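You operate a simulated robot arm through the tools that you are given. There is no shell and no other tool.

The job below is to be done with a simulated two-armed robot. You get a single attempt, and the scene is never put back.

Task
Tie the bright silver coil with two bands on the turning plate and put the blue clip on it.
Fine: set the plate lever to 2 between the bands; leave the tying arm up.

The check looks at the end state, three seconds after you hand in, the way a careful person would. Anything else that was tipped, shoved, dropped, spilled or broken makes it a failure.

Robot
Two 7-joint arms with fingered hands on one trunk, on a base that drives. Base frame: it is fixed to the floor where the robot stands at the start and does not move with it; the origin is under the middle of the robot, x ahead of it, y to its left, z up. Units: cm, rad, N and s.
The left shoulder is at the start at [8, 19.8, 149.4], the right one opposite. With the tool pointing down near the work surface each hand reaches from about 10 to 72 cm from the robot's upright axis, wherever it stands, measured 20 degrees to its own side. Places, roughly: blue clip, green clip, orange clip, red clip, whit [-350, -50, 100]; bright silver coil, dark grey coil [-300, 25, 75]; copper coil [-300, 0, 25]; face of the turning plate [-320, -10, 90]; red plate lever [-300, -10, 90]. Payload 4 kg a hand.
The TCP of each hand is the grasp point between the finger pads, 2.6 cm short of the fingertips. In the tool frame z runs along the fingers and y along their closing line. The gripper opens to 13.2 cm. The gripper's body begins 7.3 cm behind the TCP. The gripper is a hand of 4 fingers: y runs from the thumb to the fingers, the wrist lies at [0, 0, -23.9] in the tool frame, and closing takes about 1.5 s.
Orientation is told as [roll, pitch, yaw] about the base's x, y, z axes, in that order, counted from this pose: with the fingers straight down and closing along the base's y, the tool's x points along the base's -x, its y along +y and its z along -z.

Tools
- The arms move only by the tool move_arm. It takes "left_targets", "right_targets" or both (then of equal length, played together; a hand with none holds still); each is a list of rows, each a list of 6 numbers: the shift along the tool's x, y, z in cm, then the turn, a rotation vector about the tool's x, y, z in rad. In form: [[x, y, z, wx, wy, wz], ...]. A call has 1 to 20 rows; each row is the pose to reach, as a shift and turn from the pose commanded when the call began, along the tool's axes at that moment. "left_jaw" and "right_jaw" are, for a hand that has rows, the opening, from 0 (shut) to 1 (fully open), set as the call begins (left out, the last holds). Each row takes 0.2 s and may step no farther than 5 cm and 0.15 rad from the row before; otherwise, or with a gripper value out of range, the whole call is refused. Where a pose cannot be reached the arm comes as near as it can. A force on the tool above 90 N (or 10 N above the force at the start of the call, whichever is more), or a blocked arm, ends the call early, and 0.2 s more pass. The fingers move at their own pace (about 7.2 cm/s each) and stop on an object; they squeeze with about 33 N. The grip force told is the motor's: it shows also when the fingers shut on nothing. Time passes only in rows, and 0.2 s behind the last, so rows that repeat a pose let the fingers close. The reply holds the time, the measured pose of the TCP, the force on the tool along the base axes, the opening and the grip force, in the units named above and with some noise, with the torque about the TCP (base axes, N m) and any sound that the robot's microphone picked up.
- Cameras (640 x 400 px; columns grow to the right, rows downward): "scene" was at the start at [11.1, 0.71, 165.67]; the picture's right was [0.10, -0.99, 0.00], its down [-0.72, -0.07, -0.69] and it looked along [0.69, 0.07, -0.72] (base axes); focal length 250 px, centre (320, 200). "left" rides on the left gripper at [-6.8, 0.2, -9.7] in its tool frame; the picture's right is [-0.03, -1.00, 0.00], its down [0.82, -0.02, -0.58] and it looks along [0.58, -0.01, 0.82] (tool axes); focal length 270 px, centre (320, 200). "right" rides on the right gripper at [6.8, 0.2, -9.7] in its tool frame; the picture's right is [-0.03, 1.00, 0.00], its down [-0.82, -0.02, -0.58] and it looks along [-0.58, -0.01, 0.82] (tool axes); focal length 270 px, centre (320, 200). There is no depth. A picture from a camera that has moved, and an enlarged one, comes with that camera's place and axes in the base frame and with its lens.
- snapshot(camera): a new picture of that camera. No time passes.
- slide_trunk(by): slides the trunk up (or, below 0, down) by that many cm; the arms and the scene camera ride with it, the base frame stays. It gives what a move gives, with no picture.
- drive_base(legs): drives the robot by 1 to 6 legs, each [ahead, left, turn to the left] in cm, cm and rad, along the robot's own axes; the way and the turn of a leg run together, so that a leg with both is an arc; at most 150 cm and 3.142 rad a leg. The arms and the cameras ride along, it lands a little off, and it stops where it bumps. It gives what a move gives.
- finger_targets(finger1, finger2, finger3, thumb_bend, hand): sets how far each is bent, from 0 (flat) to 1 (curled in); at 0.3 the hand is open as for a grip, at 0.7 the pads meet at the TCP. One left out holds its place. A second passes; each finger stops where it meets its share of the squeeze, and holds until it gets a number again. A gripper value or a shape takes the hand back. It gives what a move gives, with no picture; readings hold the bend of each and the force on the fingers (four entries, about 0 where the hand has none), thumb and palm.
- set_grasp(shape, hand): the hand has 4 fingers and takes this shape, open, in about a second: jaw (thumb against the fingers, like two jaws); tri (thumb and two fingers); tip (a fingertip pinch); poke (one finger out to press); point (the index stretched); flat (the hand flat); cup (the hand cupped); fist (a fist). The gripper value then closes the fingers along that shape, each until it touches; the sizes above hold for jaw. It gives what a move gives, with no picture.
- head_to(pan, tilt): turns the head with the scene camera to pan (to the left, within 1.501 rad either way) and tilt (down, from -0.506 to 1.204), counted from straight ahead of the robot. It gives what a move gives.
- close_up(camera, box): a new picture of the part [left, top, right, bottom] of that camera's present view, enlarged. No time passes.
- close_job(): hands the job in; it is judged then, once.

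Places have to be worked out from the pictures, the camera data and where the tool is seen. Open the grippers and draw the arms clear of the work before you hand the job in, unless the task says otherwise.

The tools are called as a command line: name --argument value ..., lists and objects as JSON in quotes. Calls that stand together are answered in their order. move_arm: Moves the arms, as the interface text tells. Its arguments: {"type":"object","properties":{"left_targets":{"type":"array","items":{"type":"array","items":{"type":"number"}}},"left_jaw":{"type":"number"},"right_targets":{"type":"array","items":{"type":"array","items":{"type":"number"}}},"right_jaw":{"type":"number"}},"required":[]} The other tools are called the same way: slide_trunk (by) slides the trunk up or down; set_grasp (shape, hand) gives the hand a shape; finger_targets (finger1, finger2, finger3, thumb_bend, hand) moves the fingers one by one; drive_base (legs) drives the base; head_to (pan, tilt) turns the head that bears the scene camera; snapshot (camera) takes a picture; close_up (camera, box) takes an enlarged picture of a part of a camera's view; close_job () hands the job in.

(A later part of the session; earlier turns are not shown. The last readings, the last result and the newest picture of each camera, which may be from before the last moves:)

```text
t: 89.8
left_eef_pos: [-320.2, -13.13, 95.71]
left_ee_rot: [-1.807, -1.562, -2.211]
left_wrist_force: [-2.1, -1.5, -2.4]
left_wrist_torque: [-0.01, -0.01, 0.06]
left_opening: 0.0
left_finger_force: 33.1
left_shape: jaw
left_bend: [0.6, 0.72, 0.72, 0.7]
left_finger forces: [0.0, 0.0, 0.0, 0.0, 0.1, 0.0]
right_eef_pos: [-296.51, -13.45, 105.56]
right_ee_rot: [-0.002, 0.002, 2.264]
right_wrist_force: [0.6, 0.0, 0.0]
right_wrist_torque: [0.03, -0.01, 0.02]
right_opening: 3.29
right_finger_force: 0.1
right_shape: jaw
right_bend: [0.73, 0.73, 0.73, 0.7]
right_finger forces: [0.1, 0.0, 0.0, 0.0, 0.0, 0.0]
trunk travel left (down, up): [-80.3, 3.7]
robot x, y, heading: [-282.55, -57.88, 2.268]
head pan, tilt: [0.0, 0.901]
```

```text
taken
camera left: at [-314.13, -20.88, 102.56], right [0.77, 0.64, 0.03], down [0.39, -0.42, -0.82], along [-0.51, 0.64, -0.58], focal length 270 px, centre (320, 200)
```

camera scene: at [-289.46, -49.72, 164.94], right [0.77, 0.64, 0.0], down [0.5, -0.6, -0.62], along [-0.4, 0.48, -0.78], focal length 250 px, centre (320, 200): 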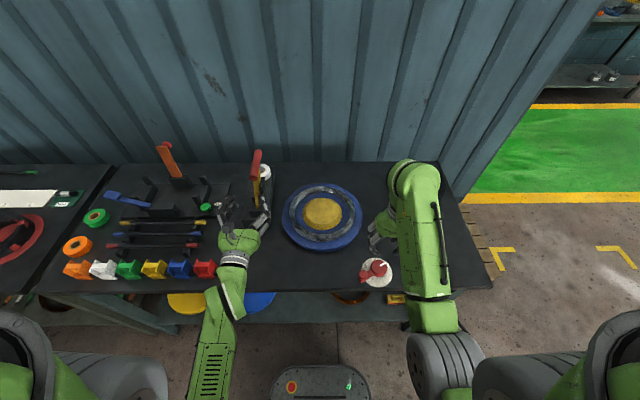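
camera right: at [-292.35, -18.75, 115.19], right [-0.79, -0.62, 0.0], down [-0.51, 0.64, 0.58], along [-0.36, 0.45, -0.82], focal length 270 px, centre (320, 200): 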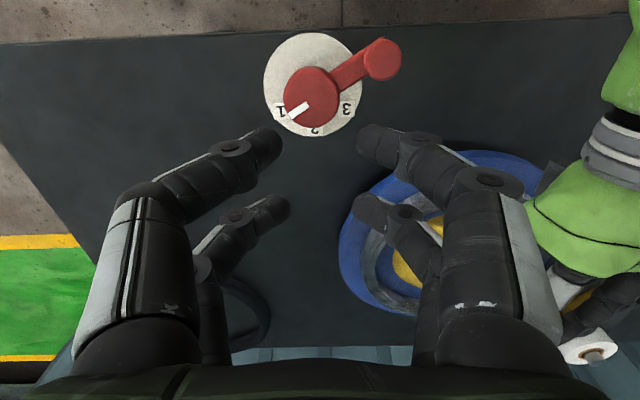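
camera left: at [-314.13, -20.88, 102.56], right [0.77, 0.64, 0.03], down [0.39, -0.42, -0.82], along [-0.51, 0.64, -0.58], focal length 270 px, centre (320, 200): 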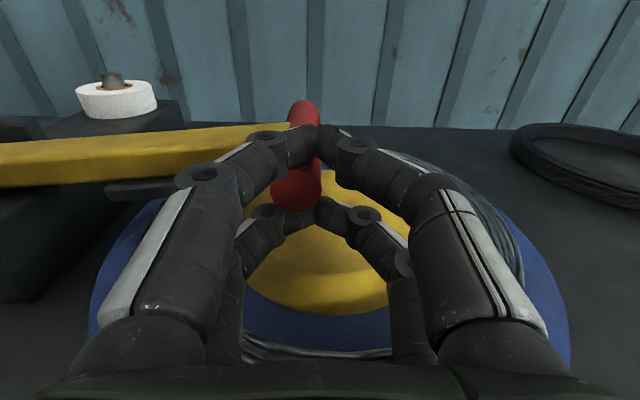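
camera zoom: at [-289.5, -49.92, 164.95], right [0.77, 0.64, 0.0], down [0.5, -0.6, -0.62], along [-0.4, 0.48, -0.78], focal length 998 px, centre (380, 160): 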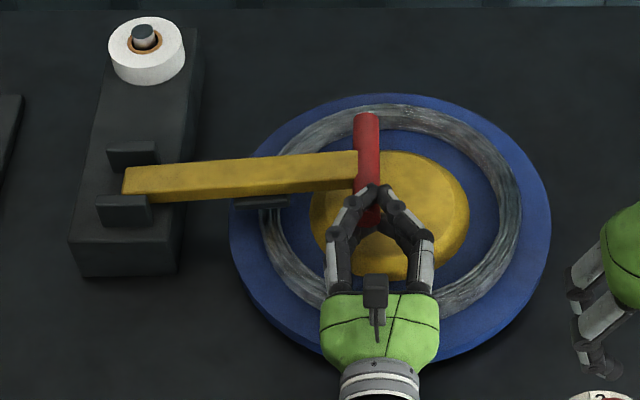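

I look closely at the tying head over the ring before pressing further.

close_up --camera "scene" --box '[265, 185, 325, 225]'

close_up --camera "left" --box '[0, 100, 240, 260]'

```text
10.00 times, centred on (295, 205) of scene
camera zoom: at [-289.5, -49.92, 164.95], right [0.77, 0.64, 0.0], down [0.5, -0.6, -0.62], along [-0.4, 0.48, -0.78], focal length 2496 px, centre (570, 150)
```

zoom: 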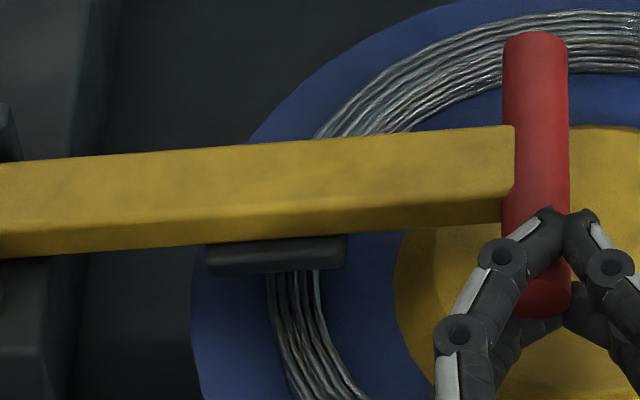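

```text
2.50 times, centred on (120, 180) of left
camera zoom: at [-314.13, -20.88, 102.56], right [0.77, 0.64, 0.03], down [0.39, -0.42, -0.82], along [-0.51, 0.64, -0.58], focal length 676 px, centre (820, 250)
```

zoom: 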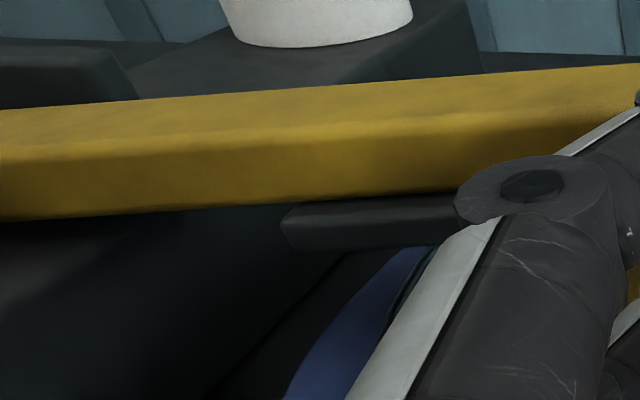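

The head sits right over the wire bundle of the ring, just above it. I lower in four 0.4 cm steps and watch for contact force.

move_arm --left_targets '[[0.4, -0.05, 0, 0, 0, 0], [0.8, -0.1, 0, 0, 0, 0], [1.2, -0.13, 0, 0, 0, 0], [1.6, -0.16, 0, 0, 0, 0]]'

close_up --camera "scene" --box '[265, 185, 325, 225]'

snapshot --camera "left"

```text
t: 90.8
left_eef_pos: [-319.95, -12.92, 94.0]
left_ee_rot: [-1.751, -1.561, -2.268]
left_wrist_force: [-2.3, -0.9, -1.9]
left_wrist_torque: [-0.04, 0.02, 0.0]
left_opening: 0.01
left_finger_force: 33.1
left_shape: jaw
left_bend: [0.6, 0.72, 0.72, 0.7]
left_finger forces: [0.0, 0.2, 0.0, 0.0, 0.0, 0.0]
right_eef_pos: [-296.65, -13.51, 105.59]
right_ee_rot: [-0.002, 0.001, 2.263]
right_wrist_force: [-0.2, -0.4, -0.2]
right_wrist_torque: [-0.02, 0.0, -0.01]
right_opening: 3.28
right_finger_force: 0.1
right_shape: jaw
right_bend: [0.73, 0.73, 0.73, 0.7]
right_finger forces: [0.0, 0.0, 0.0, 0.0, 0.1, 0.0]
trunk travel left (down, up): [-80.3, 3.7]
robot x, y, heading: [-282.53, -57.56, 2.266]
head pan, tilt: [0.0, 0.901]
```

```text
10.00 times, centred on (295, 205) of scene
camera zoom: at [-289.51, -49.87, 164.94], right [0.77, 0.64, 0.0], down [0.5, -0.6, -0.62], along [-0.4, 0.48, -0.78], focal length 2496 px, centre (570, 150)
```

zoom: 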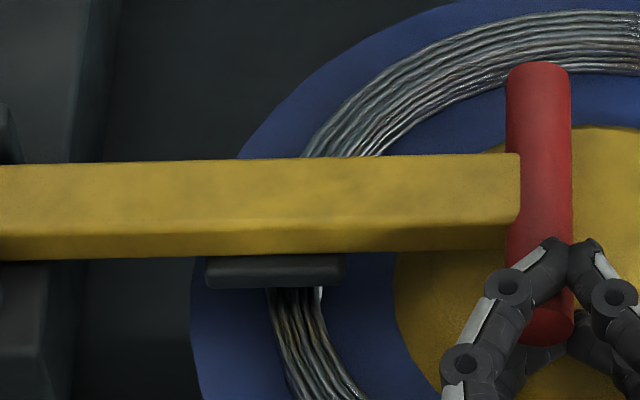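

```text
taken
camera left: at [-314.0, -20.78, 100.9], right [0.77, 0.64, 0.03], down [0.39, -0.42, -0.82], along [-0.51, 0.64, -0.58], focal length 270 px, centre (320, 200)
```

left: 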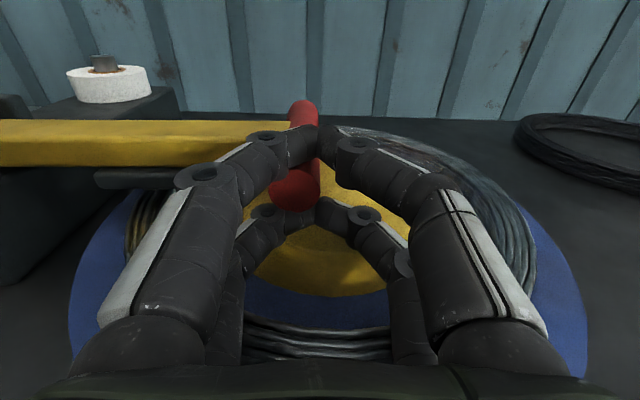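

The lever is now close to horizontal, and a small white bit shows at the ring just beside the head. I enlarge that spot.

close_up --camera "scene" --box '[280, 198, 310, 218]'

close_up --camera "left" --box '[80, 150, 240, 290]'

close_up --camera "left" --box '[230, 150, 410, 290]'

```text
16.00 times, centred on (295, 208) of scene
camera zoom: at [-289.51, -49.87, 164.94], right [0.77, 0.64, 0.0], down [0.5, -0.6, -0.62], along [-0.4, 0.48, -0.78], focal length 3993 px, centre (720, 72)
```

zoom: 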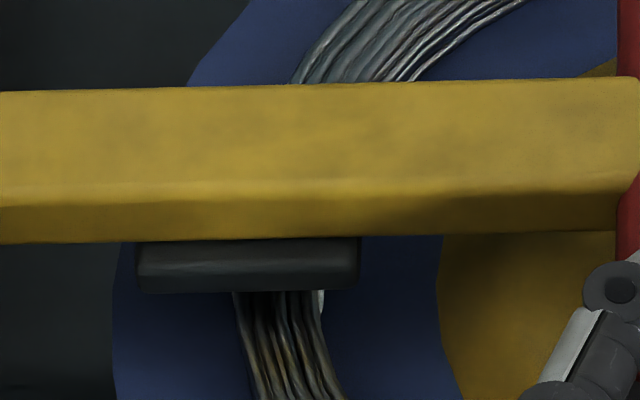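

```text
2.86 times, centred on (160, 220) of left
camera zoom: at [-314.0, -20.78, 100.9], right [0.77, 0.64, 0.03], down [0.39, -0.42, -0.82], along [-0.51, 0.64, -0.58], focal length 772 px, centre (777, 143)
```

zoom: 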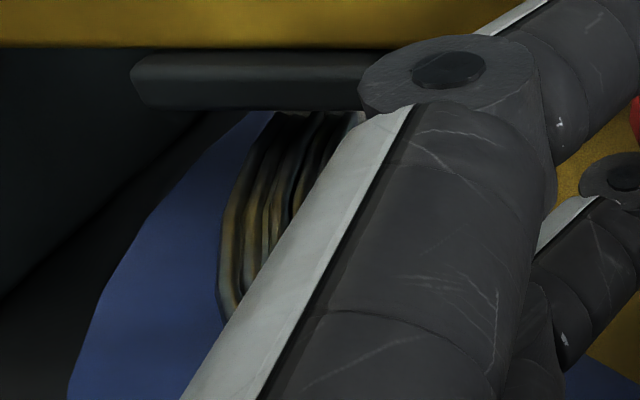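

```text
2.86 times, centred on (320, 220) of left
camera zoom: at [-314.0, -20.78, 100.9], right [0.77, 0.64, 0.03], down [0.39, -0.42, -0.82], along [-0.51, 0.64, -0.58], focal length 772 px, centre (320, 143)
```

zoom: 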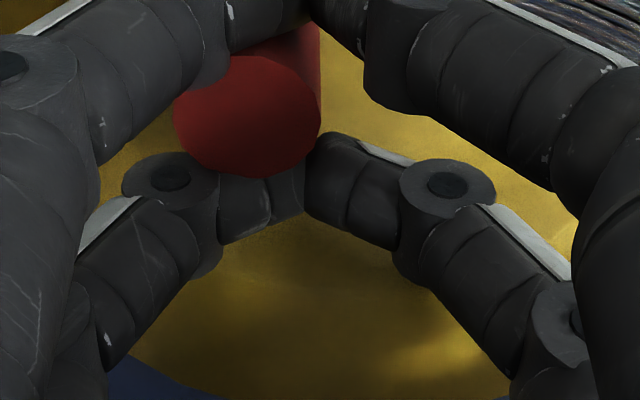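

A white band has appeared on the ring under the head. I press two more small steps to be sure the arm is fully down, watching the force.

move_arm --left_targets '[[0.3, -0.03, 0, 0, 0, 0], [0.6, -0.05, 0, 0, 0, 0], [0.6, -0.05, 0, 0, 0, 0]]'

close_up --camera "scene" --box '[265, 185, 325, 225]'

```text
t: 91.6
left_eef_pos: [-319.94, -13.07, 93.87]
left_ee_rot: [-2.191, -1.557, -1.83]
left_wrist_force: [-5.1, 1.2, 13.5]
left_wrist_torque: [-0.71, -0.24, 0.03]
left_opening: 0.01
left_finger_force: 32.9
left_shape: jaw
left_bend: [0.6, 0.72, 0.72, 0.7]
left_finger forces: [0.0, 11.8, 4.5, 0.0, 0.0, 0.0]
right_eef_pos: [-296.56, -13.57, 105.58]
right_ee_rot: [-0.001, 0.0, 2.264]
right_wrist_force: [0.4, -0.6, 0.1]
right_wrist_torque: [-0.04, 0.01, -0.02]
right_opening: 3.29
right_finger_force: 0.0
right_shape: jaw
right_bend: [0.73, 0.73, 0.73, 0.7]
right_finger forces: [0.1, 0.0, 0.0, 0.1, 0.0, 0.0]
trunk travel left (down, up): [-80.3, 3.7]
robot x, y, heading: [-282.89, -57.76, 2.267]
head pan, tilt: [0.0, 0.901]
```

```text
10.00 times, centred on (295, 205) of scene
camera zoom: at [-289.41, -50.06, 164.98], right [0.77, 0.64, 0.0], down [0.5, -0.6, -0.62], along [-0.4, 0.48, -0.78], focal length 2496 px, centre (570, 150)
```

zoom: 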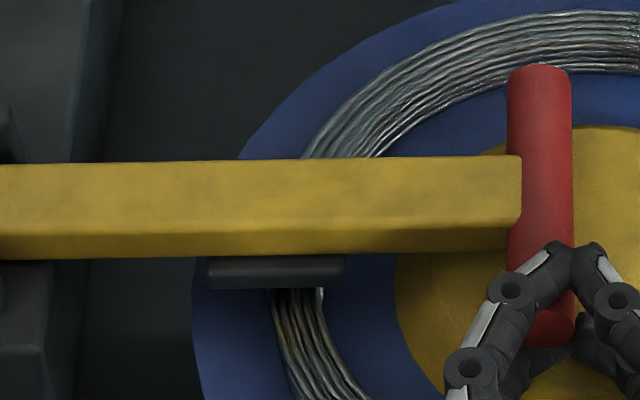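

Contact now (+13 N, lever barely moves), so the arm is down. I raise the bar back along its arc to about 55° to see the band.

move_arm --left_targets '[[-1.2, 0.1, 0, 0, 0, -0.01], [-2.5, 0.24, 0, 0, 0, -0.03], [-3.45, 0.44, 0, 0, 0, -0.045], [-4.4, 0.66, 0, 0, 0, -0.06], [-5.33, 0.94, 0, 0, 0, -0.08], [-6.26, 1.25, 0, 0, 0, -0.1], [-7.17, 1.62, 0, 0, 0, -0.125], [-8.07, 2.0, 0, 0, 0, -0.15], [-8.95, 2.44, 0, 0, 0, -0.185], [-9.8, 2.9, 0, 0, 0, -0.22], [-10.63, 3.41, 0, 0, 0, -0.26], [-11.45, 3.95, 0, 0, 0, -0.3]]'

close_up --camera "scene" --box '[230, 150, 380, 260]'

close_up --camera "scene" --box '[265, 185, 325, 225]'

```text
t: 94.2
left_eef_pos: [-322.99, -15.48, 104.87]
left_ee_rot: [-1.58, -1.262, -2.44]
left_wrist_force: [3.6, 1.6, -0.9]
left_wrist_torque: [0.02, -0.02, -0.07]
left_opening: 0.0
left_finger_force: 33.0
left_shape: jaw
left_bend: [0.6, 0.72, 0.72, 0.7]
left_finger forces: [0.0, 0.0, 0.1, 0.0, 0.0, 0.0]
right_eef_pos: [-296.49, -13.38, 105.54]
right_ee_rot: [-0.001, 0.0, 2.264]
right_wrist_force: [-0.2, 0.0, -0.1]
right_wrist_torque: [0.01, 0.02, 0.03]
right_opening: 3.26
right_finger_force: 0.1
right_shape: jaw
right_bend: [0.73, 0.73, 0.73, 0.7]
right_finger forces: [0.0, 0.0, 0.1, 0.0, 0.1, 0.0]
trunk travel left (down, up): [-80.3, 3.7]
robot x, y, heading: [-282.87, -58.09, 2.267]
head pan, tilt: [0.0, 0.901]
```

```text
3.64 times, centred on (305, 205) of scene
camera zoom: at [-289.34, -49.87, 164.95], right [0.77, 0.64, 0.0], down [0.5, -0.6, -0.62], along [-0.4, 0.48, -0.78], focal length 908 px, centre (374, 182)
```

zoom: 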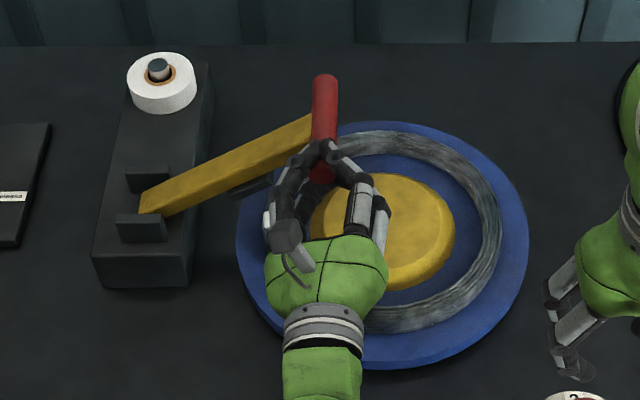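

```text
10.00 times, centred on (295, 205) of scene
camera zoom: at [-289.34, -49.87, 164.95], right [0.77, 0.64, 0.0], down [0.5, -0.6, -0.62], along [-0.4, 0.48, -0.78], focal length 2496 px, centre (570, 150)
```

zoom: 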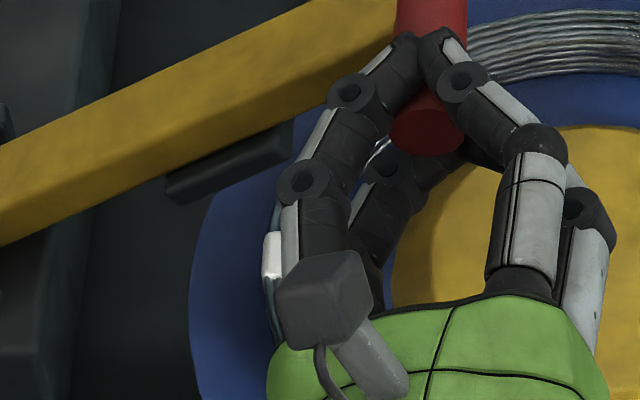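

The white band shows on the ring's left side, so the first tie is done. I raise the tying arm all the way back up along the arc.

move_arm --left_targets '[[-0.92, 0.33, 0, 0, 0, -0.04], [-1.84, 0.66, 0, 0, 0, -0.08], [-2.73, 1.07, 0, 0, 0, -0.12], [-3.61, 1.48, 0, 0, 0, -0.16], [-4.46, 1.97, 0, 0, 0, -0.2], [-5.31, 2.45, 0, 0, 0, -0.24], [-6.11, 3.0, 0, 0, 0, -0.285], [-6.91, 3.56, 0, 0, 0, -0.33], [-7.67, 4.19, 0, 0, 0, -0.37], [-8.42, 4.81, 0, 0, 0, -0.41], [-9.11, 5.5, 0, 0, 0, -0.41], [-9.8, 6.18, 0, 0, 0, -0.41], [-10.44, 6.93, 0, 0, 0, -0.41], [-11.07, 7.68, 0, 0, 0, -0.41], [-11.64, 8.48, 0, 0, 0, -0.41], [-12.2, 9.27, 0, 0, 0, -0.41], [-12.69, 10.12, 0, 0, 0, -0.41], [-13.18, 10.96, 0, 0, 0, -0.41], [-13.69, 12.01, 0, 0, 0, -0.41], [-13.69, 12.01, 0, 0, 0, -0.41]]'

close_up --camera "scene" --box '[200, 120, 380, 260]'

close_up --camera "scene" --box '[265, 175, 385, 265]'

```text
t: 98.4
left_eef_pos: [-334.93, -25.63, 114.29]
left_ee_rot: [-1.575, -0.85, -2.447]
left_wrist_force: [0.7, 1.1, -0.7]
left_wrist_torque: [0.01, -0.04, 0.01]
left_opening: 0.03
left_finger_force: 32.8
left_shape: jaw
left_bend: [0.6, 0.72, 0.72, 0.7]
left_finger forces: [0.1, 0.0, 0.0, 0.0, 0.0, 0.0]
right_eef_pos: [-296.56, -13.44, 105.55]
right_ee_rot: [-0.002, 0.0, 2.262]
right_wrist_force: [0.2, -0.8, -0.1]
right_wrist_torque: [0.0, 0.0, 0.0]
right_opening: 3.27
right_finger_force: 0.1
right_shape: jaw
right_bend: [0.73, 0.73, 0.73, 0.7]
right_finger forces: [0.0, 0.1, 0.1, 0.0, 0.1, 0.1]
trunk travel left (down, up): [-80.3, 3.7]
robot x, y, heading: [-282.65, -57.95, 2.269]
head pan, tilt: [0.0, 0.901]
```

```text
2.86 times, centred on (290, 190) of scene
camera zoom: at [-289.42, -49.89, 164.95], right [0.77, 0.64, 0.0], down [0.5, -0.6, -0.62], along [-0.4, 0.48, -0.78], focal length 713 px, centre (406, 229)
```

zoom: 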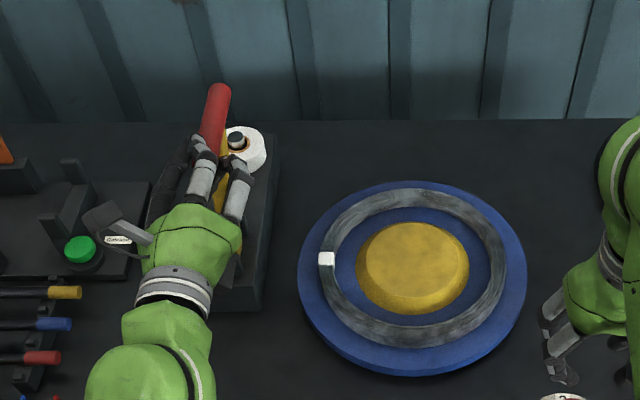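

```text
4.44 times, centred on (325, 220) of scene
camera zoom: at [-289.42, -49.89, 164.95], right [0.77, 0.64, 0.0], down [0.5, -0.6, -0.62], along [-0.4, 0.48, -0.78], focal length 1109 px, centre (298, 111)
```

zoom: 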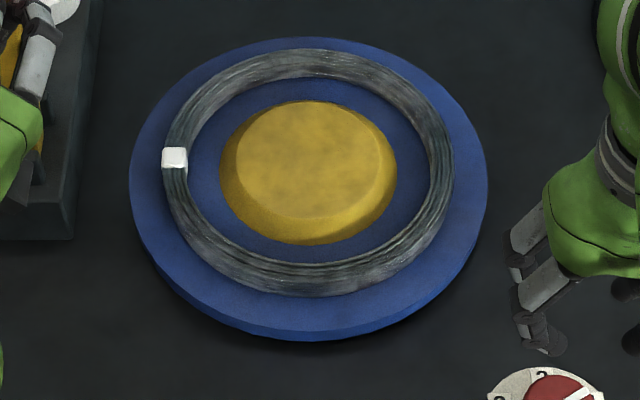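

The first band is on the coil and the tying arm is up again (left hand still caging its bar). Now the plate lever: the dial is right under the right hand, so I look at it closely with the right camera.

close_up --camera "right" --box '[240, 10, 420, 150]'

close_up --camera "scene" --box '[345, 245, 405, 295]'

```text
2.86 times, centred on (330, 80) of right
camera zoom: at [-292.27, -18.72, 115.19], right [-0.79, -0.62, 0.0], down [-0.51, 0.64, 0.58], along [-0.36, 0.45, -0.82], focal length 772 px, centre (291, 543)
```

zoom: 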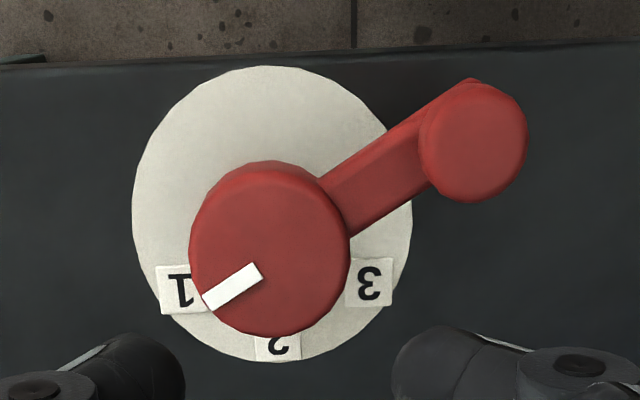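

```text
8.00 times, centred on (375, 270) of scene
camera zoom: at [-289.42, -49.89, 164.95], right [0.77, 0.64, 0.0], down [0.5, -0.6, -0.62], along [-0.4, 0.48, -0.78], focal length 1997 px, centre (-120, -360)
```

zoom: 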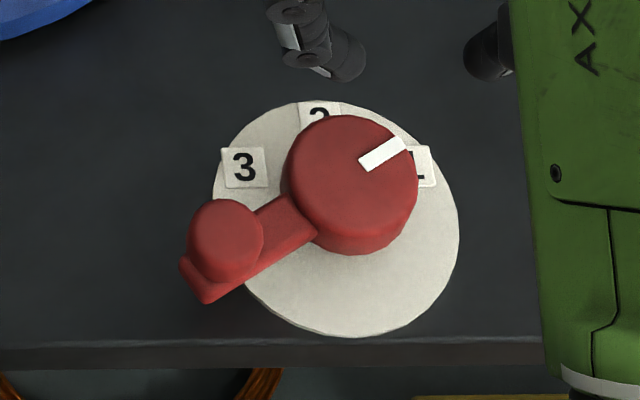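

Triangulating both views: dial centre at about (42.4 ahead, 18.4 right), crank knob at (39.5, 13.0 right), top z≈92.8, crank radius 6.2 cm. I close the right hand into a peg and place it beside the knob's left side, low enough to push the knob.

move_arm --right_targets '[[1.9, 3.6, 0, 0, 0, 0], [3.7, 7.3, 0, 0, 0, 0], [5.6, 10.9, 0, 0, 0, 0], [5.6, 10.9, 3, 0, 0, 0], [5.6, 10.9, 6, 0, 0, 0], [5.6, 10.9, 9, 0, 0, 0], [5.6, 10.9, 11.5, 0, 0, 0], [5.6, 10.9, 13, 0, 0, 0], [5.6, 10.9, 13, 0, 0, 0]]' --right_jaw 0

snapshot --camera "right"

close_up --camera "scene" --box '[310, 230, 410, 300]'

```text
t: 100.4
left_eef_pos: [-334.97, -25.61, 114.26]
left_ee_rot: [-1.575, -0.851, -2.446]
left_wrist_force: [-0.5, -0.1, 0.2]
left_wrist_torque: [-0.02, 0.0, 0.01]
left_opening: 0.0
left_finger_force: 32.7
left_shape: jaw
left_bend: [0.6, 0.72, 0.72, 0.7]
left_finger forces: [0.0, 0.1, 0.0, 0.0, 0.0, 0.0]
right_eef_pos: [-301.3, -24.65, 92.7]
right_ee_rot: [-0.003, 0.0, 2.263]
right_wrist_force: [-0.3, 0.3, 0.3]
right_wrist_torque: [0.01, -0.03, 0.02]
right_opening: 0.0
right_finger_force: 32.5
right_shape: jaw
right_bend: [0.62, 0.63, 0.63, 0.7]
right_finger forces: [0.0, 0.1, 0.0, 0.1, 0.1, 0.1]
trunk travel left (down, up): [-80.3, 3.7]
robot x, y, heading: [-282.97, -58.01, 2.265]
head pan, tilt: [0.0, 0.901]
```

```text
taken
camera right: at [-297.05, -29.98, 102.25], right [-0.79, -0.62, 0.0], down [-0.51, 0.64, 0.58], along [-0.36, 0.45, -0.82], focal length 270 px, centre (320, 200)
```

right: 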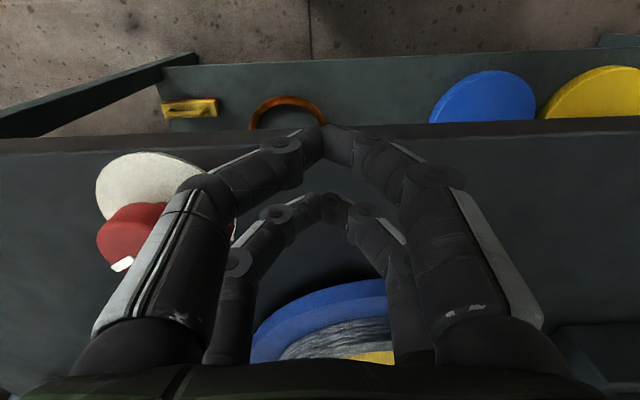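

```text
5.71 times, centred on (360, 265) of scene
camera zoom: at [-289.43, -49.91, 164.95], right [0.77, 0.64, 0.0], down [0.5, -0.6, -0.62], along [-0.4, 0.48, -0.78], focal length 1426 px, centre (91, -171)
```

zoom: 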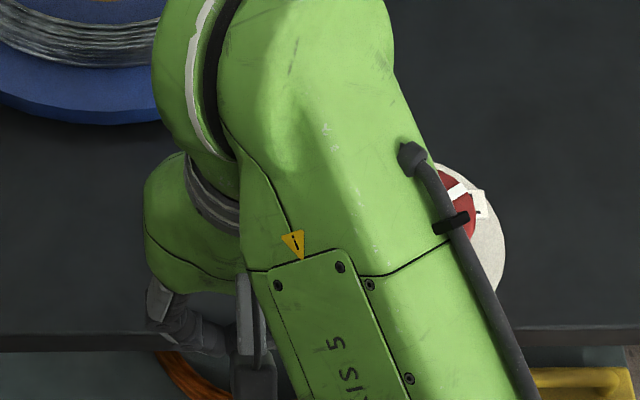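

The closed right hand stands beside the knob's left side at z≈92.7. I push to the right by 5 cm in 1 cm steps and check the force and the dial.

move_arm --right_targets '[[0, -1, 0, 0, 0, 0], [0, -2, 0, 0, 0, 0], [0, -3, 0, 0, 0, 0], [0, -4, 0, 0, 0, 0], [0, -5, 0, 0, 0, 0]]'

snapshot --camera "right"

snapshot --camera "scene"

```text
t: 101.6
left_eef_pos: [-334.9, -25.57, 114.29]
left_ee_rot: [-1.573, -0.854, -2.444]
left_wrist_force: [-0.6, -0.6, -2.4]
left_wrist_torque: [-0.05, -0.07, 0.05]
left_opening: 0.0
left_finger_force: 33.5
left_shape: jaw
left_bend: [0.6, 0.72, 0.72, 0.7]
left_finger forces: [0.1, 0.1, 0.0, 0.1, 0.0, 0.1]
right_eef_pos: [-297.14, -21.4, 92.45]
right_ee_rot: [-0.005, 0.003, 2.262]
right_wrist_force: [-0.9, -0.8, 0.3]
right_wrist_torque: [0.01, 0.01, 0.01]
right_opening: 0.01
right_finger_force: 33.6
right_shape: jaw
right_bend: [0.62, 0.59, 0.66, 0.7]
right_finger forces: [0.0, 0.0, 0.0, 0.0, 0.0, 0.0]
trunk travel left (down, up): [-80.3, 3.7]
robot x, y, heading: [-282.88, -57.89, 2.266]
head pan, tilt: [0.0, 0.901]
```

```text
taken
camera right: at [-292.87, -26.67, 102.0], right [-0.79, -0.62, -0.01], down [-0.51, 0.64, 0.57], along [-0.35, 0.46, -0.82], focal length 270 px, centre (320, 200)
```

right: 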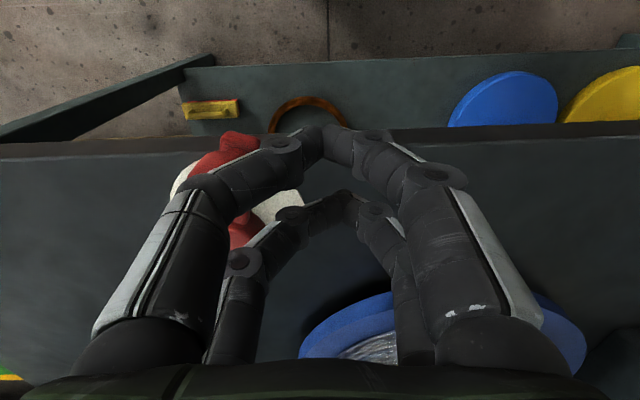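

```text
taken
camera scene: at [-289.21, -49.67, 164.92], right [0.77, 0.64, 0.0], down [0.5, -0.6, -0.62], along [-0.4, 0.48, -0.78], focal length 250 px, centre (320, 200)
```

scene: 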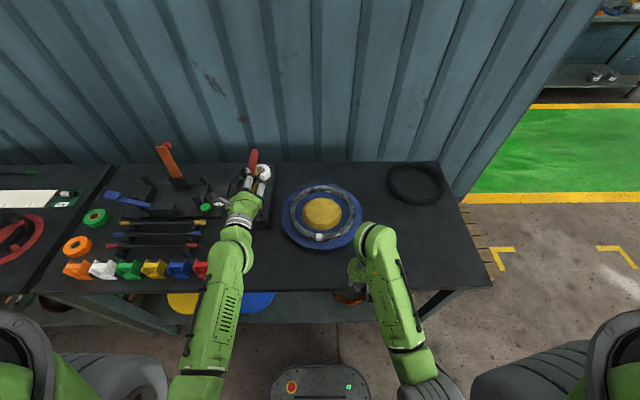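

The plate has turned with the lever: the white band is now on the near side. I check the dial pointer closely.

close_up --camera "right" --box '[150, 110, 330, 260]'

close_up --camera "scene" --box '[270, 170, 410, 290]'

```text
2.67 times, centred on (240, 185) of right
camera zoom: at [-292.87, -26.67, 102.0], right [-0.79, -0.62, -0.01], down [-0.51, 0.64, 0.57], along [-0.35, 0.46, -0.82], focal length 721 px, centre (533, 240)
```

zoom: 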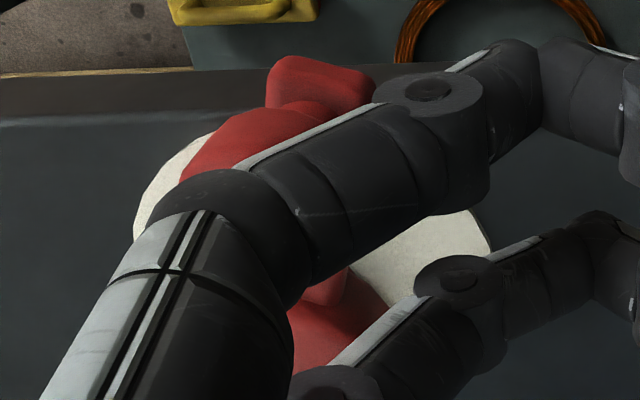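

```text
3.33 times, centred on (340, 230) of scene
camera zoom: at [-289.21, -49.67, 164.92], right [0.77, 0.64, 0.0], down [0.5, -0.6, -0.62], along [-0.4, 0.48, -0.78], focal length 832 px, centre (253, 100)
```

zoom: 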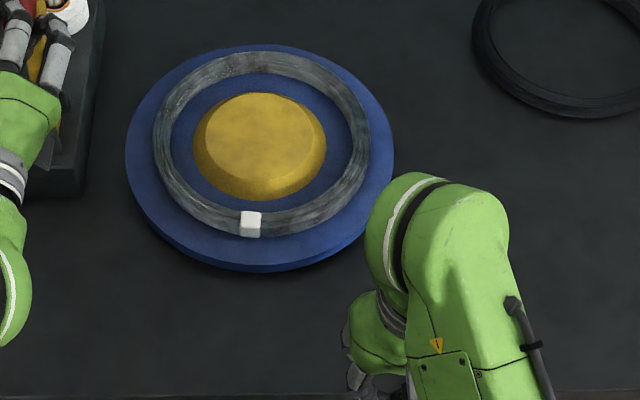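

The crank has swung toward the robot. I back the right hand off to the left and up to read the pointer.

move_arm --right_targets '[[0, 1.5, 0, 0, 0, 0], [0, 4, -1, 0, 0, 0], [0, 6, -4, 0, 0, 0], [0, 7, -8, 0, 0, 0], [0, 9, -11, 0, 0, 0], [0, 12, -12, 0, 0, 0], [0, 15, -12, 0, 0, 0]]'

close_up --camera "scene" --box '[345, 245, 405, 295]'

snapshot --camera "right"

```text
t: 103.2
left_eef_pos: [-335.0, -25.63, 114.35]
left_ee_rot: [-1.575, -0.851, -2.445]
left_wrist_force: [1.2, -0.3, -2.2]
left_wrist_torque: [0.03, -0.04, -0.01]
left_opening: 0.0
left_finger_force: 32.8
left_shape: jaw
left_bend: [0.6, 0.72, 0.72, 0.7]
left_finger forces: [0.1, 0.0, 0.1, 0.0, 0.0, 0.0]
right_eef_pos: [-308.79, -31.18, 104.51]
right_ee_rot: [-0.003, 0.001, 2.264]
right_wrist_force: [0.7, 0.7, 0.0]
right_wrist_torque: [-0.02, 0.01, -0.03]
right_opening: 0.01
right_finger_force: 32.9
right_shape: jaw
right_bend: [0.62, 0.59, 0.66, 0.7]
right_finger forces: [0.0, 0.0, 0.0, 0.0, 0.0, 0.0]
trunk travel left (down, up): [-80.3, 3.7]
robot x, y, heading: [-282.84, -57.8, 2.263]
head pan, tilt: [0.0, 0.901]
```

```text
8.00 times, centred on (375, 270) of scene
camera zoom: at [-289.56, -49.94, 164.95], right [0.77, 0.64, 0.0], down [0.5, -0.6, -0.62], along [-0.4, 0.48, -0.78], focal length 1997 px, centre (-120, -360)
```

zoom: 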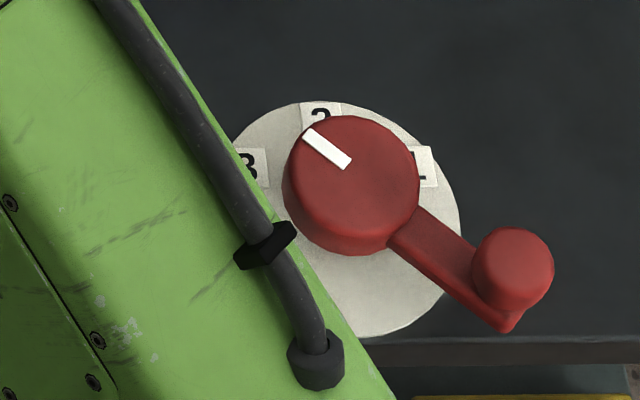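

```text
taken
camera right: at [-304.69, -36.45, 114.04], right [-0.79, -0.62, 0.0], down [-0.51, 0.64, 0.58], along [-0.36, 0.45, -0.82], focal length 270 px, centre (320, 200)
```

right: 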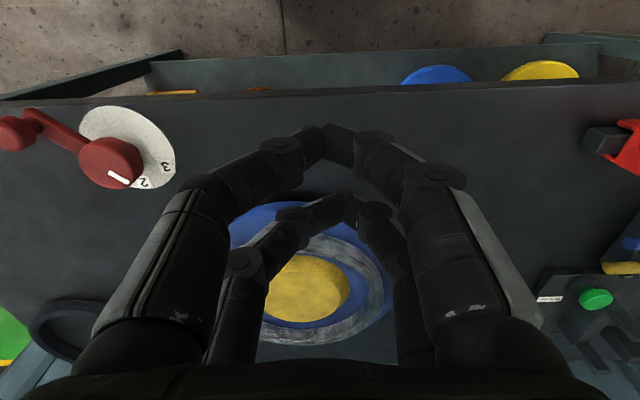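

The lever overshot: the pointer now lies past 2, near 3, because the bulge of the closed fingers met the knob earlier than assumed. I carry the right hand high over to the right side of the dial and look again at plate and pointer.

move_arm --right_targets '[[0, -4, 0, 0, 0, 0], [0, -8, 0, 0, 0, 0], [0, -12, 0, 0, 0, 0], [0, -16, 0, 0, 0, 0], [0, -20, 0, 0, 0, 0], [0, -24, 0, 0, 0, 0], [0, -28, 0, 0, 0, 0], [0, -32, 0, 0, 0, 0], [0, -36, 0, 0, 0, 0]]'

close_up --camera "scene" --box '[270, 170, 420, 300]'

close_up --camera "scene" --box '[345, 245, 405, 295]'

snapshot --camera "right"

```text
t: 105.2
left_eef_pos: [-334.86, -25.5, 114.22]
left_ee_rot: [-1.573, -0.852, -2.444]
left_wrist_force: [-0.5, 0.5, 2.7]
left_wrist_torque: [0.02, 0.06, 0.03]
left_opening: 0.0
left_finger_force: 32.6
left_shape: jaw
left_bend: [0.6, 0.72, 0.72, 0.7]
left_finger forces: [0.0, 0.0, 0.0, 0.0, 0.0, 0.1]
right_eef_pos: [-288.62, -13.11, 103.98]
right_ee_rot: [0.003, 0.017, 2.475]
right_wrist_force: [0.0, -0.2, -0.3]
right_wrist_torque: [-0.03, 0.01, 0.0]
right_opening: 0.01
right_finger_force: 33.6
right_shape: jaw
right_bend: [0.62, 0.59, 0.66, 0.7]
right_finger forces: [0.1, 0.0, 0.0, 0.0, 0.0, 0.1]
trunk travel left (down, up): [-80.3, 3.7]
robot x, y, heading: [-282.67, -57.8, 2.268]
head pan, tilt: [0.0, 0.901]
stopped in row 9 (right hand): the arm was blocked; the commanded pose is now the measured one
```

```text
3.08 times, centred on (345, 235) of scene
camera zoom: at [-289.41, -49.92, 164.85], right [0.77, 0.64, 0.0], down [0.5, -0.6, -0.62], along [-0.4, 0.48, -0.78], focal length 768 px, centre (243, 92)
```

zoom: 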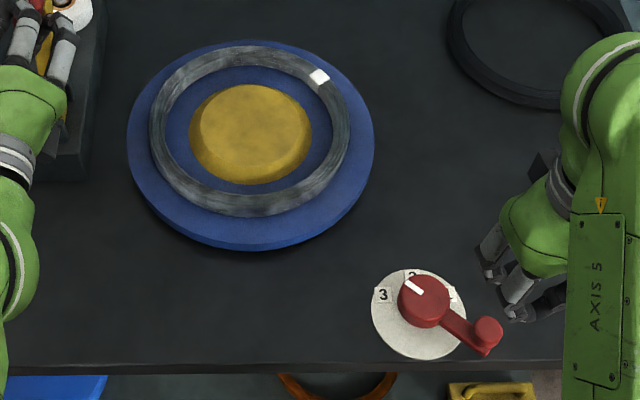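

```text
8.00 times, centred on (375, 270) of scene
camera zoom: at [-289.41, -49.92, 164.85], right [0.77, 0.64, 0.0], down [0.5, -0.6, -0.62], along [-0.4, 0.48, -0.78], focal length 1997 px, centre (-120, -360)
```

zoom: 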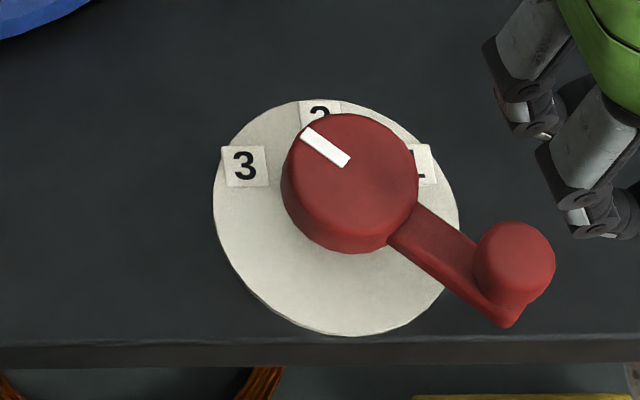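

```text
taken
camera right: at [-283.4, -17.04, 113.61], right [-0.64, -0.77, 0.0], down [-0.64, 0.53, 0.56], along [-0.44, 0.36, -0.83], focal length 270 px, centre (320, 200)
```

right: 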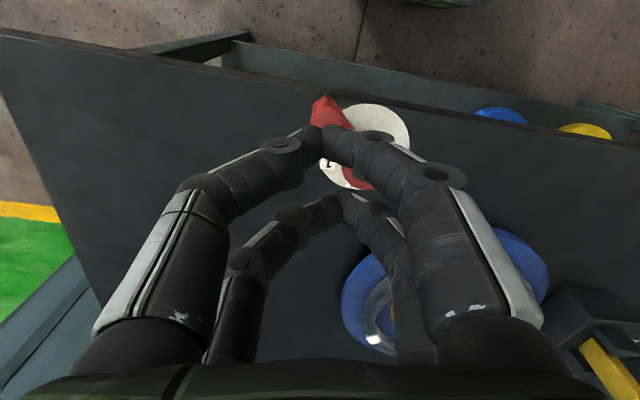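

The plate turned on by itself to lever position "3" (band now at the far right), so it follows the lever 120° per step; I must bring the lever back to 2. The right hand happens to be right above the knob, so I will pinch the knob from above; I first look closely through the right camera.

close_up --camera "right" --box '[270, 70, 430, 200]'

snapshot --camera "scene"

```text
3.08 times, centred on (350, 135) of right
camera zoom: at [-283.4, -17.04, 113.61], right [-0.64, -0.77, 0.0], down [-0.64, 0.53, 0.56], along [-0.44, 0.36, -0.83], focal length 832 px, centre (228, 400)
```

zoom: 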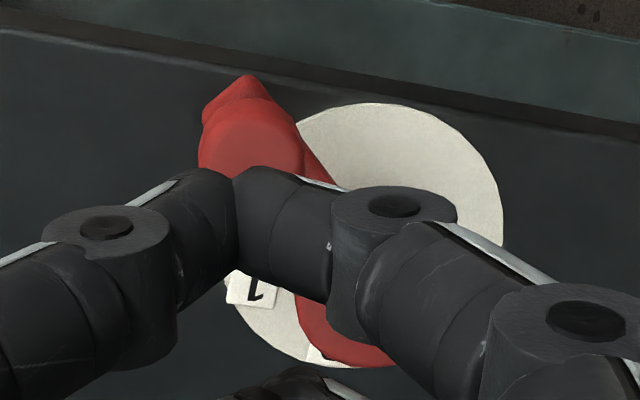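

```text
taken
camera scene: at [-289.41, -49.92, 164.85], right [0.77, 0.64, 0.0], down [0.5, -0.6, -0.62], along [-0.4, 0.48, -0.78], focal length 250 px, centre (320, 200)
```

scene: 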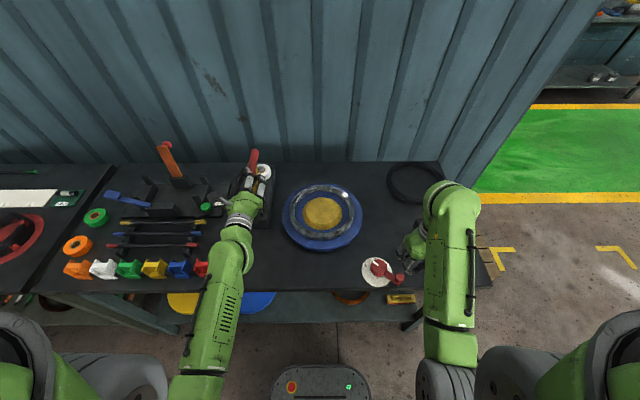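

The knob is 0.25 cm ahead and 0.7 cm to the left of the right TCP. I open the hand partly, shift onto the knob and come down to TCP z≈94.5 so that only the fingertips surround the knob's top.

move_arm --right_targets '[[-0.25, 0.7, 0, 0, 0, 0], [-0.25, 0.7, 1, 0, 0, 0], [-0.25, 0.7, 3, 0, 0, 0], [-0.25, 0.7, 5, 0, 0, 0], [-0.25, 0.7, 7, 0, 0, 0], [-0.25, 0.7, 7, 0, 0, 0]]' --right_jaw 0.35

snapshot --camera "right"

close_up --camera "scene" --box '[340, 225, 430, 295]'

```text
t: 106.6
left_eef_pos: [-334.87, -25.66, 114.17]
left_ee_rot: [-1.571, -0.85, -2.447]
left_wrist_force: [-1.4, 1.6, 3.3]
left_wrist_torque: [0.0, 0.07, -0.01]
left_opening: 0.01
left_finger_force: 32.9
left_shape: jaw
left_bend: [0.6, 0.72, 0.72, 0.7]
left_finger forces: [0.0, 0.0, 0.0, 0.0, 0.1, 0.0]
right_eef_pos: [-289.14, -13.33, 97.23]
right_ee_rot: [0.003, 0.014, 2.473]
right_wrist_force: [0.8, -0.2, 0.5]
right_wrist_torque: [0.01, 0.01, -0.02]
right_opening: 4.57
right_finger_force: 0.1
right_shape: jaw
right_bend: [0.74, 0.74, 0.74, 0.7]
right_finger forces: [0.0, 0.0, 0.1, 0.0, 0.0, 0.1]
trunk travel left (down, up): [-80.3, 3.7]
robot x, y, heading: [-282.7, -57.65, 2.267]
head pan, tilt: [0.0, 0.901]
```

```text
taken
camera right: at [-283.9, -17.44, 106.78], right [-0.64, -0.77, 0.0], down [-0.63, 0.53, 0.57], along [-0.44, 0.36, -0.82], focal length 270 px, centre (320, 200)
```

right: 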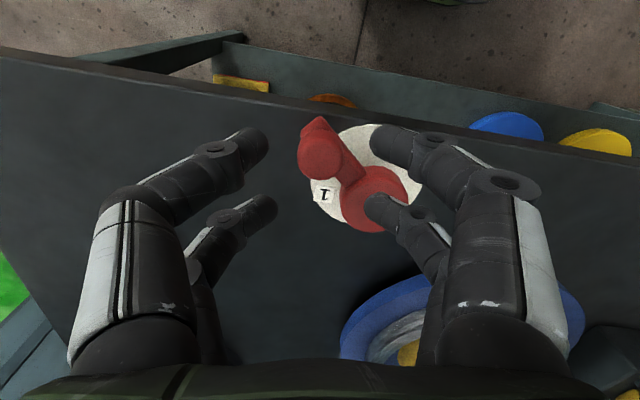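

```text
5.71 times, centred on (385, 260) of scene
camera zoom: at [-289.39, -49.93, 164.95], right [0.77, 0.64, 0.0], down [0.5, -0.6, -0.62], along [-0.4, 0.48, -0.78], focal length 1426 px, centre (-51, -143)
```

zoom: 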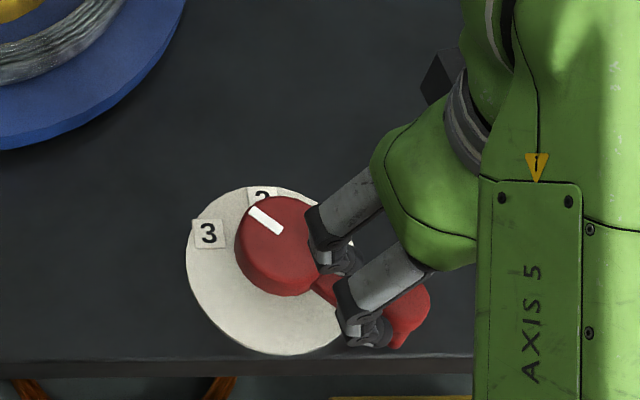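

The knob top is 0.55 cm farther left than the TCP; hub top is about z=91.1, knob top 92.8. I shift 0.55 cm, lower to TCP z≈94.4 (tips just above the hub) and close on the knob.

move_arm --right_targets '[[0, 0.55, 0, 0, 0, 0], [0, 0.55, 1, 0, 0, 0], [0, 0.55, 2, 0, 0, 0], [0, 0.55, 2.8, 0, 0, 0], [0, 0.55, 2.8, 0, 0, 0]]'

move_arm --right_targets '[[0, 0, 0, 0, 0, 0], [0, 0, 0, 0, 0, 0], [0, 0, 0, 0, 0, 0], [0, 0, 0, 0, 0, 0]]' --right_jaw 0

snapshot --camera "right"

```text
t: 107.8
left_eef_pos: [-334.89, -25.55, 114.14]
left_ee_rot: [-1.571, -0.85, -2.447]
left_wrist_force: [-0.9, 1.4, 3.0]
left_wrist_torque: [0.03, 0.02, -0.06]
left_opening: 0.0
left_finger_force: 32.9
left_shape: jaw
left_bend: [0.6, 0.72, 0.72, 0.7]
left_finger forces: [0.0, 0.0, 0.1, 0.0, 0.1, 0.0]
right_eef_pos: [-289.49, -13.81, 94.23]
right_ee_rot: [0.004, 0.015, 2.473]
right_wrist_force: [-0.6, 0.4, -0.9]
right_wrist_torque: [0.02, 0.02, -0.03]
right_opening: 4.59
right_finger_force: 0.1
right_shape: jaw
right_bend: [0.74, 0.74, 0.74, 0.7]
right_finger forces: [0.1, 0.0, 0.0, 0.0, 0.0, 0.0]
trunk travel left (down, up): [-80.3, 3.7]
robot x, y, heading: [-282.79, -58.09, 2.266]
head pan, tilt: [0.0, 0.901]
```

```text
t: 108.8
left_eef_pos: [-335.08, -25.59, 114.16]
left_ee_rot: [-1.569, -0.852, -2.449]
left_wrist_force: [0.6, 0.6, 2.8]
left_wrist_torque: [0.07, 0.04, -0.02]
left_opening: 0.0
left_finger_force: 32.9
left_shape: jaw
left_bend: [0.6, 0.72, 0.72, 0.7]
left_finger forces: [0.1, 0.0, 0.0, 0.1, 0.1, 0.0]
right_eef_pos: [-289.59, -13.85, 94.3]
right_ee_rot: [0.003, 0.015, 2.474]
right_wrist_force: [-5.7, -1.2, 0.6]
right_wrist_torque: [-0.06, 0.1, 0.05]
right_opening: 0.01
right_finger_force: 33.0
right_shape: jaw
right_bend: [0.61, 0.7, 0.74, 0.7]
right_finger forces: [0.0, 0.0, 0.0, 0.0, 0.0, 0.1]
trunk travel left (down, up): [-80.3, 3.7]
robot x, y, heading: [-282.81, -57.8, 2.27]
head pan, tilt: [0.0, 0.901]
```

```text
taken
camera right: at [-284.39, -18.01, 103.99], right [-0.64, -0.77, 0.0], down [-0.63, 0.53, 0.56], along [-0.44, 0.36, -0.83], focal length 270 px, centre (320, 200)
```

right: 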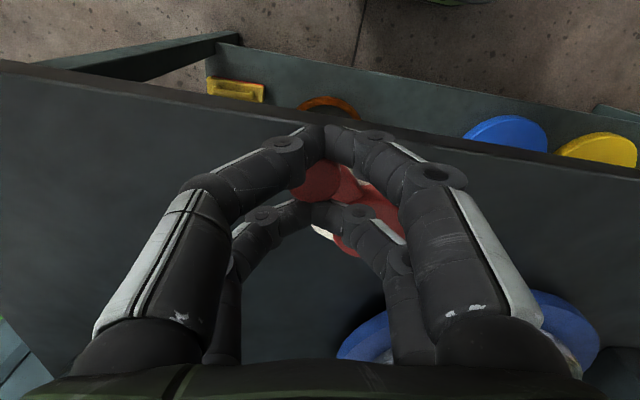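

The fingertips closed in front of and behind the knob (it sits in the slot between finger pairs), which gives no hold sideways. I open to about 3.3 cm so the left and right fingers flank the knob, then carry it along its circle back to the "2" position.

move_arm --right_targets '[[0, 0, 0, 0, 0, 0], [0, 0, 0, 0, 0, 0], [0, 0, 0, 0, 0, 0], [0.3, 0.45, 0, 0, 0, 0], [0.59, 0.91, 0, 0, 0, 0], [0.8, 1.4, 0, 0, 0, 0], [1.01, 1.9, 0, 0, 0, 0], [1.14, 2.4, 0, 0, 0, 0], [1.26, 2.95, 0, 0, 0, 0], [1.3, 3.5, 0, 0, 0, 0], [1.32, 4.03, 0, 0, 0, 0]]' --right_jaw 0.25

snapshot --camera "right"

close_up --camera "scene" --box '[270, 170, 420, 300]'

```text
t: 111.2
left_eef_pos: [-334.96, -25.63, 114.2]
left_ee_rot: [-1.572, -0.852, -2.447]
left_wrist_force: [-0.5, 1.6, 0.5]
left_wrist_torque: [0.01, 0.02, 0.02]
left_opening: 0.0
left_finger_force: 33.1
left_shape: jaw
left_bend: [0.6, 0.72, 0.72, 0.7]
left_finger forces: [0.0, 0.0, 0.0, 0.0, 0.0, 0.0]
right_eef_pos: [-290.87, -17.76, 94.14]
right_ee_rot: [0.004, 0.015, 2.475]
right_wrist_force: [-0.5, -0.7, 0.5]
right_wrist_torque: [0.0, 0.02, 0.0]
right_opening: 3.26
right_finger_force: 0.1
right_shape: jaw
right_bend: [0.73, 0.73, 0.73, 0.7]
right_finger forces: [0.0, 0.0, 0.1, 0.0, 0.0, 0.0]
trunk travel left (down, up): [-80.3, 3.7]
robot x, y, heading: [-283.2, -57.97, 2.268]
head pan, tilt: [0.0, 0.901]
```

```text
taken
camera right: at [-285.69, -21.93, 103.98], right [-0.64, -0.77, 0.0], down [-0.63, 0.53, 0.56], along [-0.44, 0.36, -0.83], focal length 270 px, centre (320, 200)
```

right: 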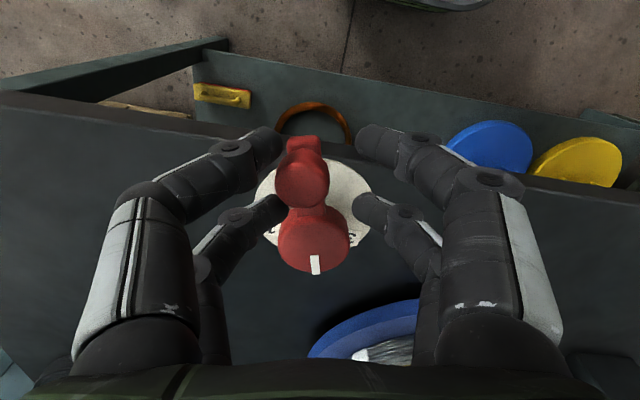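

```text
3.08 times, centred on (345, 235) of scene
camera zoom: at [-289.42, -49.9, 164.95], right [0.77, 0.64, 0.0], down [0.5, -0.6, -0.62], along [-0.4, 0.48, -0.78], focal length 768 px, centre (243, 92)
```

zoom: 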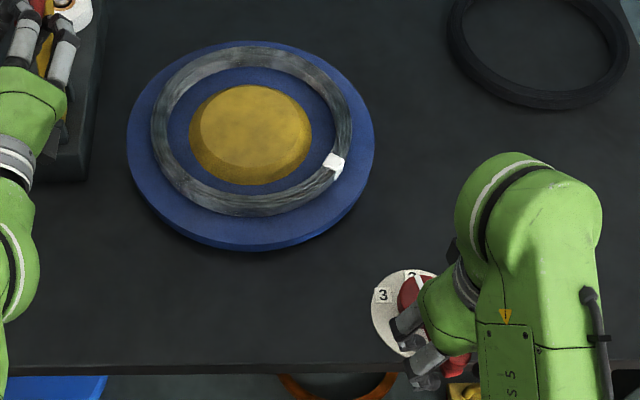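

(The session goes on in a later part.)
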